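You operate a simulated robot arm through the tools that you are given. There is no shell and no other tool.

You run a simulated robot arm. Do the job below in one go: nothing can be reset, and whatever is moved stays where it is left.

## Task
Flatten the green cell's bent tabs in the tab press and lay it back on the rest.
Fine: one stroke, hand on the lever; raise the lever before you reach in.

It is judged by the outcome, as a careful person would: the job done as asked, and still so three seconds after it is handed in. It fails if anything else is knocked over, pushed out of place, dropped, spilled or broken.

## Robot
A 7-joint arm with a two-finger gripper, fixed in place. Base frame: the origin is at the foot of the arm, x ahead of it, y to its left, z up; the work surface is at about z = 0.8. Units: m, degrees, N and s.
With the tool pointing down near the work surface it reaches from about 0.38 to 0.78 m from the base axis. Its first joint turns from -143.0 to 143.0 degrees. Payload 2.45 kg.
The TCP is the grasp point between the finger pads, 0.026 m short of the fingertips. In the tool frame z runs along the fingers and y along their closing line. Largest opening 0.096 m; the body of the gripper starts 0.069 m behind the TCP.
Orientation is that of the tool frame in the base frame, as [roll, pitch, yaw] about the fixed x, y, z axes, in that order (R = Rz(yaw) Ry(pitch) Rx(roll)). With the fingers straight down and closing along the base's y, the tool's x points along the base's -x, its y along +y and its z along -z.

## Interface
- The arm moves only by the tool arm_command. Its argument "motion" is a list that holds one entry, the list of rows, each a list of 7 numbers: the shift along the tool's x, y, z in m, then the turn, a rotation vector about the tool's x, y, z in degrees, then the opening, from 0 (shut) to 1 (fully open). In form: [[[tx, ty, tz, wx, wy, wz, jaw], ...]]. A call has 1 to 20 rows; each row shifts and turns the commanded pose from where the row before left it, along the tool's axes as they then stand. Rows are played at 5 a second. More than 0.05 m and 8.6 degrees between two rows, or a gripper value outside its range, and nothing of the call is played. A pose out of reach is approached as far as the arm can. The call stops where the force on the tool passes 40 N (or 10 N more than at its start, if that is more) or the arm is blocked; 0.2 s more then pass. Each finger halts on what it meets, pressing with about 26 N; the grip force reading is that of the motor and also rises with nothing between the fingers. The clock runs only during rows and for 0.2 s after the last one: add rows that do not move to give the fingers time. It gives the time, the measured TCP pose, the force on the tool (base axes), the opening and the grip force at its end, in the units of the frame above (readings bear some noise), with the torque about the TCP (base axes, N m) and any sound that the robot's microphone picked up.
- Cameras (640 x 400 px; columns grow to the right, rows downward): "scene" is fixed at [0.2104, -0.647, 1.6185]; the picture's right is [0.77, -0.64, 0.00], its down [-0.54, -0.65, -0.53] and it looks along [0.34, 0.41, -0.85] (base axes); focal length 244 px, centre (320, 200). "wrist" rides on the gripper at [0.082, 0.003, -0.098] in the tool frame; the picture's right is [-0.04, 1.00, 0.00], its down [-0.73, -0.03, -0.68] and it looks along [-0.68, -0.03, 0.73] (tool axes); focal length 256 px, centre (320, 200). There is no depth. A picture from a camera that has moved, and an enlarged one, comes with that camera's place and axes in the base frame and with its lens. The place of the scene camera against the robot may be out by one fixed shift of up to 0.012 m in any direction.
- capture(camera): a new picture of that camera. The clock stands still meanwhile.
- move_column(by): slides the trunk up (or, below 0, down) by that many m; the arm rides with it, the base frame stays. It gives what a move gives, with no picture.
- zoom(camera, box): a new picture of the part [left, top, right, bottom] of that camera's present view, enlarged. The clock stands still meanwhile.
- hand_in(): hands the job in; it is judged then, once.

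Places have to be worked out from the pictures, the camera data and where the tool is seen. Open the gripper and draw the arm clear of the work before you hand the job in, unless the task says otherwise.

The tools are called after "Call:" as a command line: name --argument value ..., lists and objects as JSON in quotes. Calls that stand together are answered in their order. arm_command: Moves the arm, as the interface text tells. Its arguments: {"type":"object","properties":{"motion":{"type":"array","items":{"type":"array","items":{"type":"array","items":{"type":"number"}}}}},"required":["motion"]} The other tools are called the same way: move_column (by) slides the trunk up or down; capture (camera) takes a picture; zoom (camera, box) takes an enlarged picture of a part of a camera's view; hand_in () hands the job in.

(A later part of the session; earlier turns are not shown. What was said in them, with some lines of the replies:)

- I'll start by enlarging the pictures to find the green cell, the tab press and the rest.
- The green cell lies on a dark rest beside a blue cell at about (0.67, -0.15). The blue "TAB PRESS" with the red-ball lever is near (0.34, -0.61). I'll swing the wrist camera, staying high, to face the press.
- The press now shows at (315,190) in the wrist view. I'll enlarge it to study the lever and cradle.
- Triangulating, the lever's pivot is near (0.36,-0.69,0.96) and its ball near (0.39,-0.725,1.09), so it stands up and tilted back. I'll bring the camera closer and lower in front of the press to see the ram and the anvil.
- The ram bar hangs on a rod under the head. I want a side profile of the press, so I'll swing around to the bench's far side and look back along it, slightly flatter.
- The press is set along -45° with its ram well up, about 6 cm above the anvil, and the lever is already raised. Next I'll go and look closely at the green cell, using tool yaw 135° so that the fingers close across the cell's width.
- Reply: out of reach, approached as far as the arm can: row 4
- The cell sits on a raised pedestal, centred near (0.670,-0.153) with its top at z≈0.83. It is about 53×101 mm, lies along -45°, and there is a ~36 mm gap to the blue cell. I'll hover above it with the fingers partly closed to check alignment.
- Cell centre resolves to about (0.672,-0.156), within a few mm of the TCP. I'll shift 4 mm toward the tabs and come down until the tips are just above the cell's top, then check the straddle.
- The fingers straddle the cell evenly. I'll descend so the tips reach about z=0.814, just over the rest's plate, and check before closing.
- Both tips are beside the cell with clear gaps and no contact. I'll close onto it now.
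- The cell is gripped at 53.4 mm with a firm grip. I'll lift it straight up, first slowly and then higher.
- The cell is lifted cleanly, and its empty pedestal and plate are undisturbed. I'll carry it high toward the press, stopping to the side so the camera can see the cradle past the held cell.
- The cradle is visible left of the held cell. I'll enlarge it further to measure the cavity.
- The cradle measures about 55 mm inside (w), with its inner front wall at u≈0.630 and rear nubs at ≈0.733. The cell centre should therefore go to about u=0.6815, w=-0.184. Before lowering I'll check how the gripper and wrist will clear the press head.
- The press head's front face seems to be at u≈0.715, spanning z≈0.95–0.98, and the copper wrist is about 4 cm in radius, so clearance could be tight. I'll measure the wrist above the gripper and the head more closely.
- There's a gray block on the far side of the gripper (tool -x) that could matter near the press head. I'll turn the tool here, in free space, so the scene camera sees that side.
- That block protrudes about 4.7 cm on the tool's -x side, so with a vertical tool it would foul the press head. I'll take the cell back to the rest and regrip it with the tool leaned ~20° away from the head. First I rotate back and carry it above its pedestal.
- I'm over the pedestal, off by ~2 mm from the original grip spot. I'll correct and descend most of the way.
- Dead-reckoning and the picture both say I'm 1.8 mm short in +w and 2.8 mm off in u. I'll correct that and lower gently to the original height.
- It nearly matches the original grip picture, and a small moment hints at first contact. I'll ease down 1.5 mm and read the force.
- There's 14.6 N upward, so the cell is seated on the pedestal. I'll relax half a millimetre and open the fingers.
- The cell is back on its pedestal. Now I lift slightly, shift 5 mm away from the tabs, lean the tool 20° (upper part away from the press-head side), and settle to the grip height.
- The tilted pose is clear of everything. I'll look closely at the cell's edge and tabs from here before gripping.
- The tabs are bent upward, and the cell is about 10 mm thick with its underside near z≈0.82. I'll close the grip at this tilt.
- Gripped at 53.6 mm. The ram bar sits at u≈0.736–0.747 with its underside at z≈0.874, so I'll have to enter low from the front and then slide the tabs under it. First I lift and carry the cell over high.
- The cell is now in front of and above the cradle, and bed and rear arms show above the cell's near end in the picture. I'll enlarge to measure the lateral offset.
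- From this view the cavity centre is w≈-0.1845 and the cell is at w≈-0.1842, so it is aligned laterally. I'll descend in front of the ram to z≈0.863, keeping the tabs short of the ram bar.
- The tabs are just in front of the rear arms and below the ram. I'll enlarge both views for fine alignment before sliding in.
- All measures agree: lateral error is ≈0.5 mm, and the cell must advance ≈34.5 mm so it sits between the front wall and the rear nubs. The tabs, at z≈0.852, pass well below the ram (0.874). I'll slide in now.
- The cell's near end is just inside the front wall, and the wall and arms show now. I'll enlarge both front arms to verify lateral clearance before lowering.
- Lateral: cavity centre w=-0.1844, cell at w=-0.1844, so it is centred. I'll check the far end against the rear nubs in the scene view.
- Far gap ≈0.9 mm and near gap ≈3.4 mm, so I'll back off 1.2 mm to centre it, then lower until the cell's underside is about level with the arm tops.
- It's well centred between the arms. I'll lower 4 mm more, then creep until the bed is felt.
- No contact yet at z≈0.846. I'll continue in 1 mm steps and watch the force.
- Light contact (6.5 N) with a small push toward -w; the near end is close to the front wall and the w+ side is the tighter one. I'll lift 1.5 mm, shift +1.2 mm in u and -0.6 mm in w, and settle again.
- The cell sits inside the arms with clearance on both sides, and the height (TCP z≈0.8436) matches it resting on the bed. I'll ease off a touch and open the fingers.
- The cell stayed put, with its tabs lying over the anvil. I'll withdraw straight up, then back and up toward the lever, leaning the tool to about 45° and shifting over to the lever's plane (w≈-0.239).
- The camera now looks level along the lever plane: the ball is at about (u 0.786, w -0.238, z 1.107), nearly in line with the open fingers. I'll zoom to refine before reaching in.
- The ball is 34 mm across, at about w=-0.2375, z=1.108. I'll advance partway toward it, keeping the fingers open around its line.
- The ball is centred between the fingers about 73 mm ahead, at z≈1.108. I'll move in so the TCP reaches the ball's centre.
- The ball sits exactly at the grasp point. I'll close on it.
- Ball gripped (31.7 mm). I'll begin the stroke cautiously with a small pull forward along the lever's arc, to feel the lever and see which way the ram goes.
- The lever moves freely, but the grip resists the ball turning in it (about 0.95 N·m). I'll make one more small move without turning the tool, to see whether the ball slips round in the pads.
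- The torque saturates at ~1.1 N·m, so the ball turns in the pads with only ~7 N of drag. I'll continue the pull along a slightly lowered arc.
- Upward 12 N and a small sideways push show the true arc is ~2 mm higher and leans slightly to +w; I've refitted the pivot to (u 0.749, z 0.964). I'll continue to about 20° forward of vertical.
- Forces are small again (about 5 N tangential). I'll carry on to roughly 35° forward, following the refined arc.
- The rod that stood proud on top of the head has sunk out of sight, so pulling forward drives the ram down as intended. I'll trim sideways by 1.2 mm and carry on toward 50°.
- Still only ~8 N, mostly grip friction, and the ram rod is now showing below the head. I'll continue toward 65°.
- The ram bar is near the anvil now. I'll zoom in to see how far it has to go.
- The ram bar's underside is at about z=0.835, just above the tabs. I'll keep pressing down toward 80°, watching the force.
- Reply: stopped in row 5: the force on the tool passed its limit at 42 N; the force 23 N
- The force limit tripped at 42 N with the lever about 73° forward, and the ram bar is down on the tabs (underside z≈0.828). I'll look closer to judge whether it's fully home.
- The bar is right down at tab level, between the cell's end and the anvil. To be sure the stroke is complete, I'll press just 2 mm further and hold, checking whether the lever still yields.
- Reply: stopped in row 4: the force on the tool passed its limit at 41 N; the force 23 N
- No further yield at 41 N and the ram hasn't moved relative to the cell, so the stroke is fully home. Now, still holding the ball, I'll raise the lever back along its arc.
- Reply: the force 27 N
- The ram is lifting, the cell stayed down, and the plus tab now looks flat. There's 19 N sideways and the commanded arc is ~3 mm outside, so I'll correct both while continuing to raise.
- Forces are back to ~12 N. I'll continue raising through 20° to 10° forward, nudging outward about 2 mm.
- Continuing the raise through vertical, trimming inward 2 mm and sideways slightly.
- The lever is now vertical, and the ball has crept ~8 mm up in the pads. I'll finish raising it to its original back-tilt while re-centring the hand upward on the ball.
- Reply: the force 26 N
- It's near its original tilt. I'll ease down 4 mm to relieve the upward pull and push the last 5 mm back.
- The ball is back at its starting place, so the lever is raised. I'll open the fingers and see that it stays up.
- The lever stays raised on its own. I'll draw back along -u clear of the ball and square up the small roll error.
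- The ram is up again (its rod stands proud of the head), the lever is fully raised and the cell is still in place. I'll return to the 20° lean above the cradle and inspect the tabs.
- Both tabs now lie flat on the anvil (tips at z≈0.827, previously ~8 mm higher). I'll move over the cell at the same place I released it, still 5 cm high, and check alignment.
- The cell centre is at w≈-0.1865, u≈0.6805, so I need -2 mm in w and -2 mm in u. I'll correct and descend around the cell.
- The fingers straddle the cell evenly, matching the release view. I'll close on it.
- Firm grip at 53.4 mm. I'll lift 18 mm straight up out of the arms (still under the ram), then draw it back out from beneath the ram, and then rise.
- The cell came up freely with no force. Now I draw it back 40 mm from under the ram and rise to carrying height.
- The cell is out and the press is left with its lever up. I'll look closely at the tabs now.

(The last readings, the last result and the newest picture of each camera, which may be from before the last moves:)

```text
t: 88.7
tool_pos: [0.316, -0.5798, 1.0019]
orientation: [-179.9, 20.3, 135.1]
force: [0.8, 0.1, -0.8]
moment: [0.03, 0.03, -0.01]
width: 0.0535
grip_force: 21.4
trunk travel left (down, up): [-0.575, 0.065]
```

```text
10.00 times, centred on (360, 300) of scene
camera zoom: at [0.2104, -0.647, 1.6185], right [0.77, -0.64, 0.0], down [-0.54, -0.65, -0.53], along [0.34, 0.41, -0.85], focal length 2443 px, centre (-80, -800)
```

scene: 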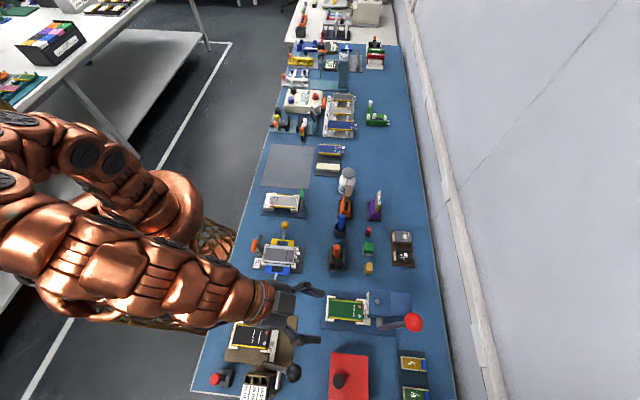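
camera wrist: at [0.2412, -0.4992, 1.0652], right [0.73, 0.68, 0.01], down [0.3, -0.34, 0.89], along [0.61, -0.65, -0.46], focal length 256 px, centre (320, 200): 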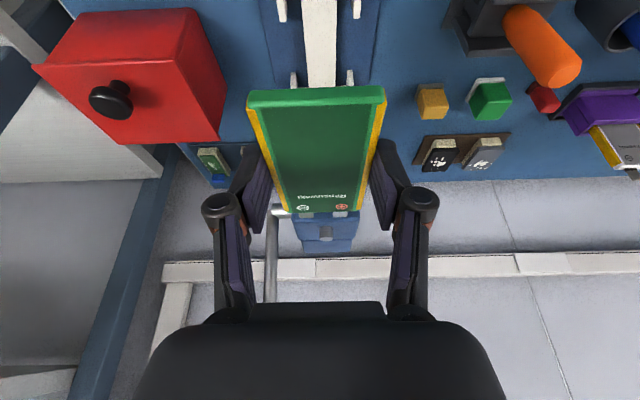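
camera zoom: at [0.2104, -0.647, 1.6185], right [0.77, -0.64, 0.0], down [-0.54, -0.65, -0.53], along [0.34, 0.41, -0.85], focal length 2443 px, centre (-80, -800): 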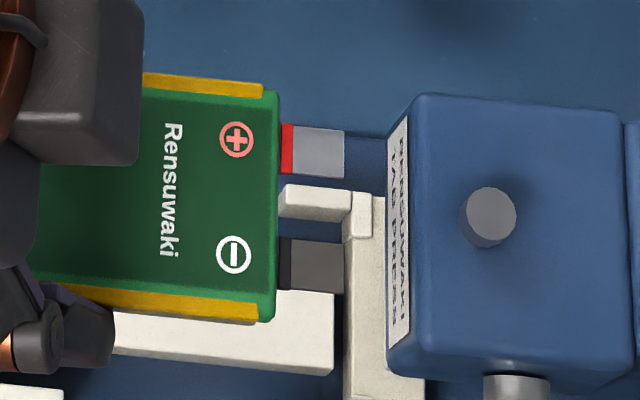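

The tabs are flat and straight. I'll carry the cell back at the same height along the same path to above the rest.

Call:
arm_command --motion '[[[0.0044, 0.046, -0.0016, 0, 0, 0, 0.4], [0.0044, 0.046, -0.0016, 0, 0, 0, 0.4], [0.0044, 0.046, -0.0016, 0, 0, 0, 0.4], [0.0044, 0.046, -0.0016, 0, 0, 0, 0.4], [0.0044, 0.046, -0.0016, 0, 0, 0, 0.4], [0.0044, 0.046, -0.0016, 0, 0, 0, 0.4], [0.0044, 0.046, -0.0016, 0, 0, 0, 0.4], [0.0044, 0.046, -0.0016, 0, 0, 0, 0.4], [0.0044, 0.046, -0.0016, 0, 0, 0, 0.4], [0.0044, 0.046, -0.0016, 0, 0, 0, 0.4], [0.0044, 0.046, -0.0016, 0, 0, 0, 0.4], [0.0044, 0.0458, -0.0016, 0, 0, 0, 0.4], [0, 0, 0, 0, 0, 0, 0.4], [0, 0, 0, 0, 0, 0, 0.4]]]'

Call:
capture --camera "wrist"

Call:
capture --camera "scene"

```text
t: 91.7
tool_pos: [0.6636, -0.149, 1.0013]
orientation: [-180.0, 20.2, 135.0]
force: [0.6, -0.2, -0.8]
moment: [0.01, 0.02, 0.02]
width: 0.0536
grip_force: 21.8
trunk travel left (down, up): [-0.575, 0.065]
```

```text
taken
camera wrist: at [0.5903, -0.0681, 1.0654], right [0.73, 0.68, 0.01], down [0.3, -0.34, 0.89], along [0.61, -0.65, -0.46], focal length 256 px, centre (320, 200)
```

wrist: 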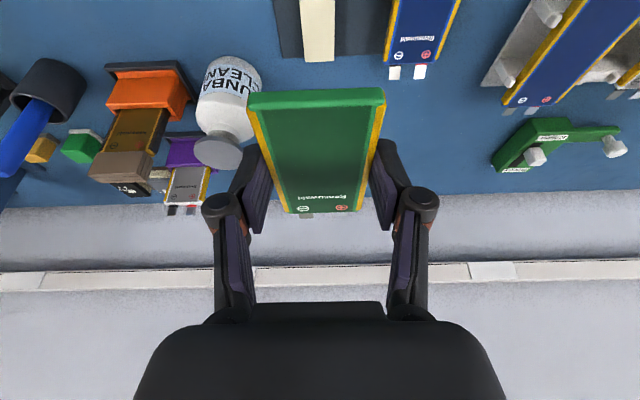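

```text
taken
```

scene: 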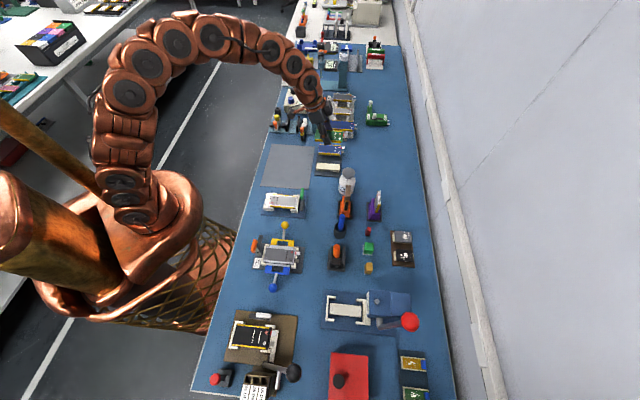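

The cell is above its pedestal, about 1 mm off in u. I'll lower to about 3 cm above and check alignment.

Call:
arm_command --motion '[[[0.0098, 0.0001, 0.031, 0, 0, 0, 0.4], [0.0111, 0, 0.0305, 0, 0, 0, 0.4], [0.0111, 0, 0.0305, 0, 0, 0, 0.4], [0.0111, 0, 0.0305, 0, 0, 0, 0.4], [0, 0, 0, 0, 0, 0, 0.4], [0, 0, 0, 0, 0, 0, 0.4]]]'

Call:
capture --camera "wrist"

Call:
zoom --camera "wrist" --box '[210, 0, 430, 120]'

Call:
zoom --camera "scene" --box '[290, 120, 380, 190]'

```text
t: 93.1
tool_pos: [0.6651, -0.1505, 0.8718]
orientation: [-179.9, 20.0, 135.0]
force: [0.8, 0.3, -0.7]
moment: [0.02, 0.04, 0.01]
width: 0.0534
grip_force: 21.9
trunk travel left (down, up): [-0.575, 0.065]
```

```text
taken
camera wrist: at [0.5907, -0.0704, 0.9347], right [0.73, 0.68, 0.01], down [0.3, -0.34, 0.89], along [0.61, -0.65, -0.46], focal length 256 px, centre (320, 200)
```

wrist: 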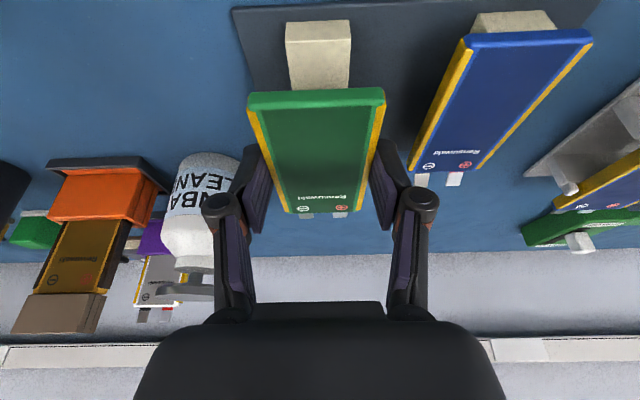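

```text
2.91 times, centred on (320, 60) of wrist
camera zoom: at [0.5907, -0.0704, 0.9347], right [0.73, 0.68, 0.01], down [0.3, -0.34, 0.89], along [0.61, -0.65, -0.46], focal length 745 px, centre (320, 607)
```

zoom: 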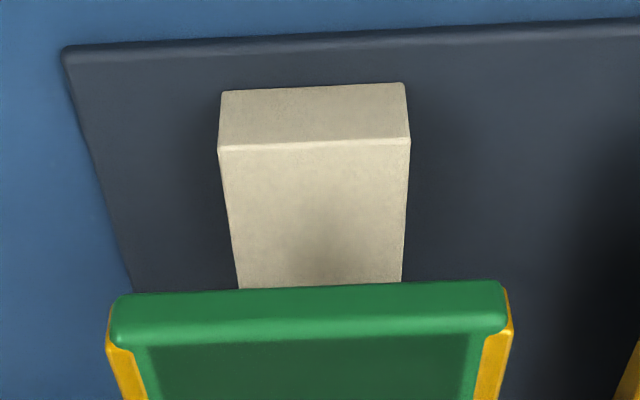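

```text
5.71 times, centred on (335, 155) of scene
camera zoom: at [0.2104, -0.647, 1.6185], right [0.77, -0.64, 0.0], down [-0.54, -0.65, -0.53], along [0.34, 0.41, -0.85], focal length 1396 px, centre (234, 457)
```

zoom: 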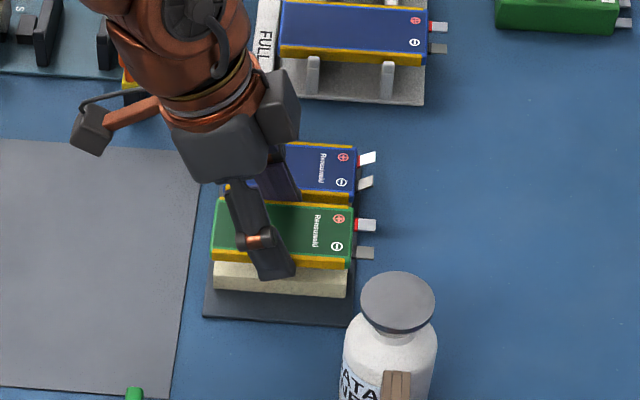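

Cell and pedestal ends are flush (u within ~1 mm) and the lateral offset is 0.7 mm. I'll trim that and lower to just above contact.

Call:
arm_command --motion '[[[0.0045, 0.0007, 0.0122, 0, 0, 0, 0.4], [0.0044, 0, 0.0122, 0, 0, 0, 0.4], [0, 0, 0, 0, 0, 0, 0.4]]]'

Call:
zoom --camera "wrist" --box '[210, 20, 430, 230]'

```text
t: 93.9
tool_pos: [0.666, -0.1508, 0.8437]
orientation: [-180.0, 20.0, 135.0]
force: [0.4, -0.3, -1.4]
moment: [0.04, -0.01, 0.02]
width: 0.0536
grip_force: 21.6
trunk travel left (down, up): [-0.575, 0.065]
```

```text
1.90 times, centred on (320, 125) of wrist
camera zoom: at [0.5913, -0.0702, 0.9081], right [0.73, 0.68, 0.01], down [0.3, -0.34, 0.89], along [0.61, -0.65, -0.46], focal length 488 px, centre (320, 343)
```

zoom: 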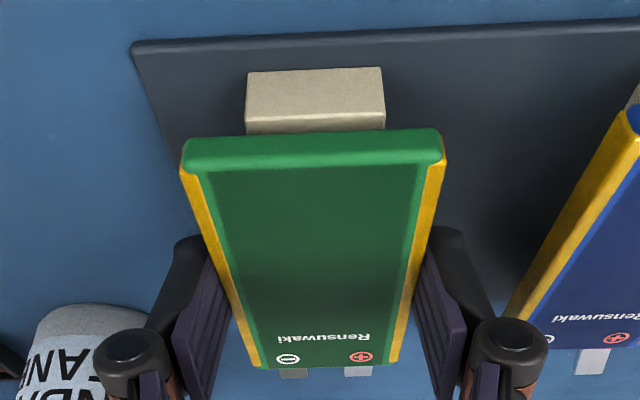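

The cell is ~4 mm above the pedestal and about 1.3 mm too far toward the tab side. I'll trim that and creep down.

Call:
arm_command --motion '[[[0.0012, 0, -0.0004, 0, 0, 0, 0.4], [0.0007, 0, 0.0019, 0, 0, 0, 0.4], [0, 0, 0, 0, 0, 0, 0.4]]]'

Call:
arm_command --motion '[[[0.0003, 0, 0.0009, 0, 0, 0, 0.4], [0, 0, 0, 0, 0, 0, 0.4]]]'

```text
t: 94.7
tool_pos: [0.6652, -0.1488, 0.8422]
orientation: [180.0, 19.9, 135.0]
force: [0.3, 0.5, -1.8]
moment: [0.02, 0.02, 0.0]
width: 0.0534
grip_force: 21.9
trunk travel left (down, up): [-0.575, 0.065]
```

```text
t: 95.3
tool_pos: [0.667, -0.1494, 0.8406]
orientation: [180.0, 20.0, 135.0]
force: [-0.2, 0.1, -1.5]
moment: [-0.01, 0.0, 0.0]
width: 0.0536
grip_force: 22.1
trunk travel left (down, up): [-0.575, 0.065]
```

No contact yet; I continue in 1 mm steps.

Call:
arm_command --motion '[[[0.0003, 0, 0.0009, 0, 0, 0, 0.4], [0, 0, 0, 0, 0, 0, 0.4]]]'

Call:
arm_command --motion '[[[0.0003, 0, 0.0007, 0, 0, 0, 0.4], [0, 0, 0, 0, 0, 0, 0.4]]]'

```text
t: 95.9
tool_pos: [0.6665, -0.1485, 0.8395]
orientation: [179.9, 20.1, 135.0]
force: [-0.2, -0.4, -2.0]
moment: [0.02, 0.03, 0.02]
width: 0.0534
grip_force: 21.5
trunk travel left (down, up): [-0.575, 0.065]
```

```text
t: 96.5
tool_pos: [0.6662, -0.1496, 0.84]
orientation: [180.0, 20.1, 135.0]
force: [1.2, 0.0, 1.2]
moment: [0.03, 0.02, -0.02]
width: 0.0536
grip_force: 22.2
trunk travel left (down, up): [-0.575, 0.065]
```

The force turned positive, which is first touch. One more half-millimetre to seat it, then a look.

Call:
arm_command --motion '[[[0.0002, 0, 0.0006, 0, 0, 0, 0.4], [0, 0, 0, 0, 0, 0, 0.4]]]'

Call:
zoom --camera "wrist" --box '[210, 20, 430, 230]'

Call:
zoom --camera "scene" --box '[300, 130, 370, 180]'

```text
t: 97.1
tool_pos: [0.6672, -0.1501, 0.8401]
orientation: [180.0, 20.2, 135.0]
force: [2.4, -0.1, 7.4]
moment: [0.28, 0.12, -0.03]
width: 0.0536
grip_force: 21.9
trunk travel left (down, up): [-0.575, 0.065]
```

```text
1.90 times, centred on (320, 125) of wrist
camera zoom: at [0.5917, -0.0691, 0.9033], right [0.73, 0.68, 0.01], down [0.3, -0.34, 0.89], along [0.61, -0.65, -0.46], focal length 488 px, centre (320, 343)
```

zoom: 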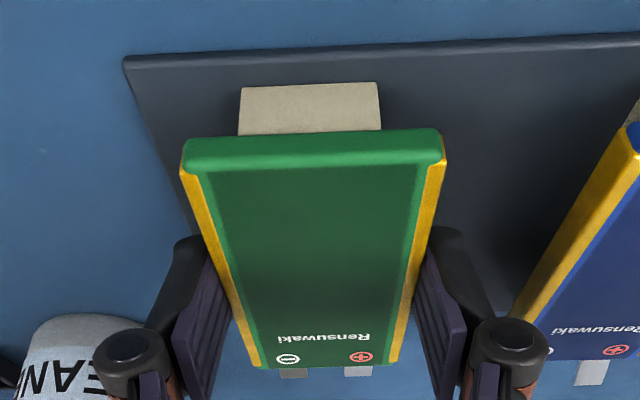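

```text
8.00 times, centred on (335, 155) of scene
camera zoom: at [0.2104, -0.647, 1.6185], right [0.77, -0.64, 0.0], down [-0.54, -0.65, -0.53], along [0.34, 0.41, -0.85], focal length 1954 px, centre (200, 560)
```

zoom: 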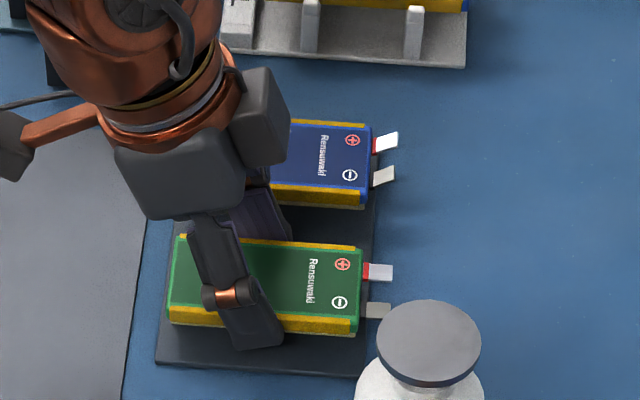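

It's seated flush on the pedestal just as it was originally, with the tabs now flat (the blue cell's are still bent, for comparison). I'll release it.

Call:
arm_command --motion '[[[-0.0001, 0, -0.0004, 0, 0, 0, 0.4], [0, 0, 0, 0, 0, 0, 0.53], [0, 0, 0, 0, 0, 0, 0.6], [0, 0, 0, 0, 0, 0, 0.68], [0, 0, 0, 0, 0, 0, 0.75], [0, 0, 0, 0, 0, 0, 0.75]]]'

Call:
capture --camera "wrist"

```text
t: 98.5
tool_pos: [0.6661, -0.1492, 0.839]
orientation: [-180.0, 20.1, 134.9]
force: [0.0, -0.6, -1.0]
moment: [-0.01, 0.01, 0.04]
width: 0.072
grip_force: 0.0
trunk travel left (down, up): [-0.575, 0.065]
```

```text
taken
camera wrist: at [0.5919, -0.0689, 0.903], right [0.73, 0.68, 0.01], down [0.3, -0.34, 0.89], along [0.61, -0.65, -0.46], focal length 256 px, centre (320, 200)
```

wrist: 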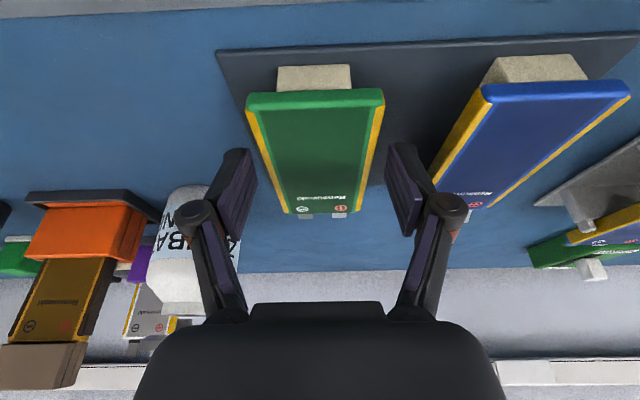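

Released; the cell stays put. I'll rise straight up clear of it and back away from the bench.

Call:
arm_command --motion '[[[-0.0034, 0, -0.0094, 0, 0, 0, 0.75], [-0.0068, 0, -0.0188, 0, 0, 0, 0.75], [-0.0137, 0, -0.0376, 0, 0, 0, 0.75], [-0.0137, 0, -0.0376, 0, 0, 0, 0.75], [-0.0137, 0, -0.0376, 0, 0, 0, 0.75], [0, 0, 0, 0, 6.7, 0, 0.75], [0, 0, 0, 0, 6.7, 0, 0.75], [0, 0, 0, 0, 6.6, 0, 0.75], [0.04, 0, -0.02, 0, 0, 0, 0.75], [0.04, 0, -0.02, 0, 0, 0, 0.75], [0.04, 0, -0.02, 0, 0, 0, 0.75], [0, 0, 0, 0, 0, 0, 0.75]]]'

Call:
capture --camera "wrist"

Call:
capture --camera "scene"

Call:
zoom --camera "scene" --box '[300, 130, 370, 190]'

Call:
zoom --camera "scene" --box '[190, 190, 460, 400]'

```text
t: 101.1
tool_pos: [0.5807, -0.0649, 1.0485]
orientation: [-180.0, 0.1, 135.0]
force: [-0.1, 0.0, 0.6]
moment: [0.0, -0.01, -0.01]
width: 0.0717
grip_force: 0.0
trunk travel left (down, up): [-0.575, 0.065]
```

```text
taken
camera wrist: at [0.5262, -0.005, 1.1458], right [0.73, 0.68, 0.0], down [0.5, -0.54, 0.68], along [0.46, -0.5, -0.73], focal length 256 px, centre (320, 200)
```

wrist: 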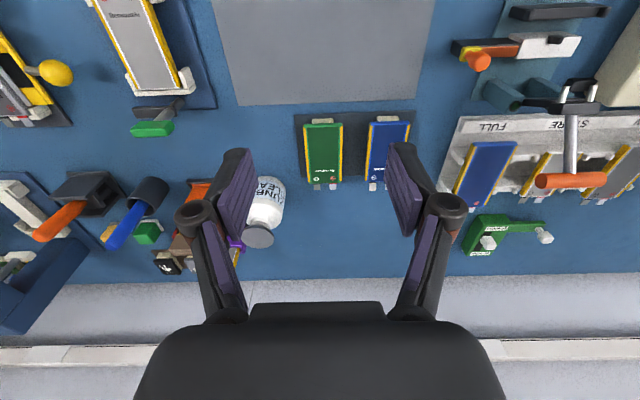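

```text
taken
```

scene: 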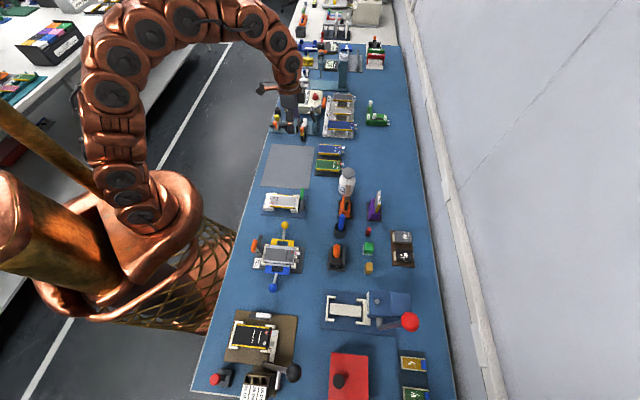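

```text
6.67 times, centred on (335, 160) of scene
camera zoom: at [0.2104, -0.647, 1.6185], right [0.77, -0.64, 0.0], down [-0.54, -0.65, -0.53], along [0.34, 0.41, -0.85], focal length 1629 px, centre (220, 467)
```

zoom: 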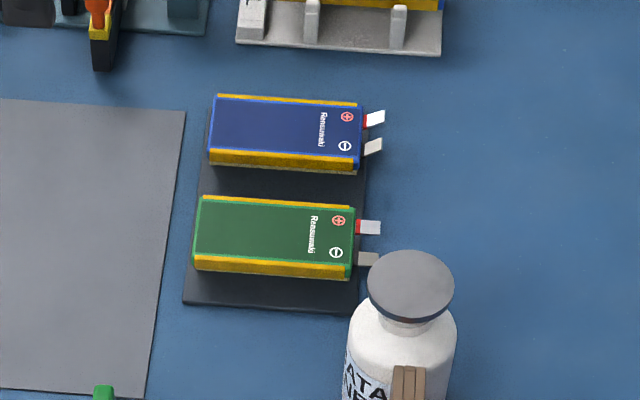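

```text
1.90 times, centred on (325, 295) of scene
camera zoom: at [0.2104, -0.647, 1.6185], right [0.77, -0.64, 0.0], down [-0.54, -0.65, -0.53], along [0.34, 0.41, -0.85], focal length 465 px, centre (310, 19)
```

zoom: 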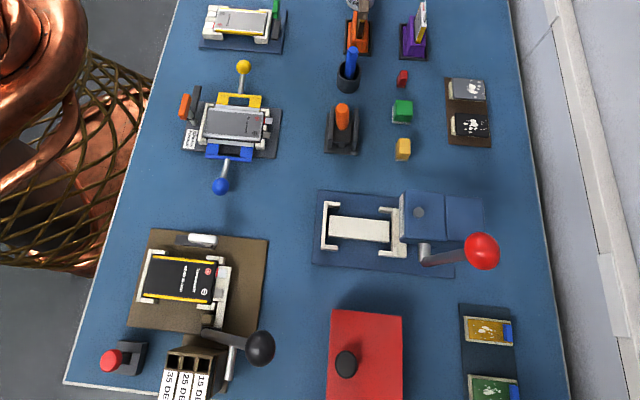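

All is in order: the green cell is on its rest with flat tabs, the blue cell and everything else are undisturbed, the press is empty and its lever is up. I'll open the gripper fully and draw the arm further up and back.

Call:
arm_command --motion '[[[0.0265, -0.0265, -0.03, 0, 0, 0, 1], [0.0265, -0.0265, -0.03, 0, 0, 0, 1], [0.0265, -0.0265, -0.03, 0, 0, 0, 1], [0.0265, -0.0265, -0.03, 0, 0, 0, 1], [0, 0, 0, 0, 0, 0, 1], [0, 0, 0, 0, 0, 0, 1], [0, 0, 0, 0, 0, 0, 1]]]'

Call:
zoom --camera "scene" --box '[240, 120, 440, 345]'

Call:
zoom --camera "scene" --box '[310, 140, 350, 180]'

```text
t: 102.7
tool_pos: [0.4294, -0.0655, 1.1668]
orientation: [180.0, 0.1, 135.0]
force: [-0.6, 0.4, -0.3]
moment: [0.01, 0.0, 0.02]
width: 0.0959
grip_force: 0.1
trunk travel left (down, up): [-0.575, 0.065]
```

```text
1.78 times, centred on (340, 232) of scene
camera zoom: at [0.2104, -0.647, 1.6185], right [0.77, -0.64, 0.0], down [-0.54, -0.65, -0.53], along [0.34, 0.41, -0.85], focal length 434 px, centre (284, 142)
```

zoom: 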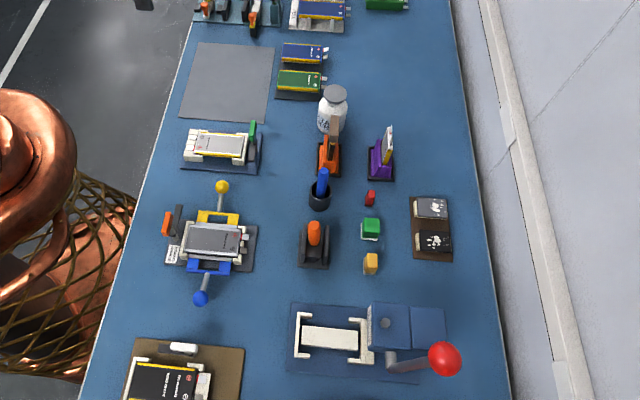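

```text
10.00 times, centred on (330, 160) of scene
camera zoom: at [0.2104, -0.647, 1.6185], right [0.77, -0.64, 0.0], down [-0.54, -0.65, -0.53], along [0.34, 0.41, -0.85], focal length 2443 px, centre (220, 600)
```

zoom: 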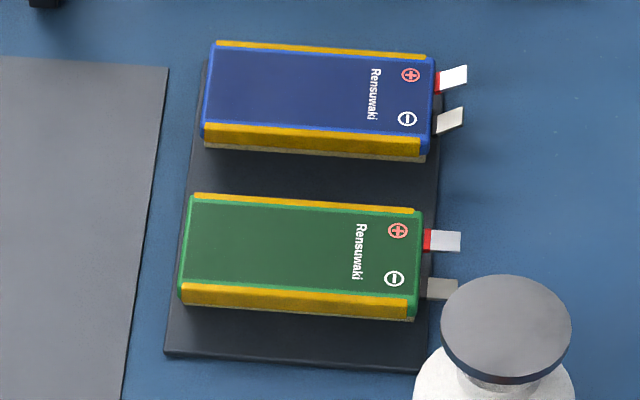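

The green cell rests steadily on its pedestal with both tabs flat, the lever stays up, nothing else has moved, and the arm is open and clear. I'm handing the job in.

Call:
hand_in

```text
The job is handed in.
```

The green cell's tabs are flattened and it is back on its rest, on the same pedestal in the same orientation. I've handed the job in.

- **Pressing:** I made one stroke with the gripper holding the lever ball throughout. It went down until it would not yield at about 40 N. I then raised the lever before reaching in for the cell. Close-up pictures afterwards show both tabs flat.
- **Regrip:** A vertical grip would have hit the press head, so I set the cell back on its rest once before pressing. I picked it up again with the tool leaned 20°.
- **Lever position:** The lever is up and the ram is clear. The ball sits about 6 mm (2–3°) short of where it started.
- **Everything else:** The last pictures show nothing else moved, including the blue cell and the bottle beside the rest. The gripper is open and the arm is clear of the bench.
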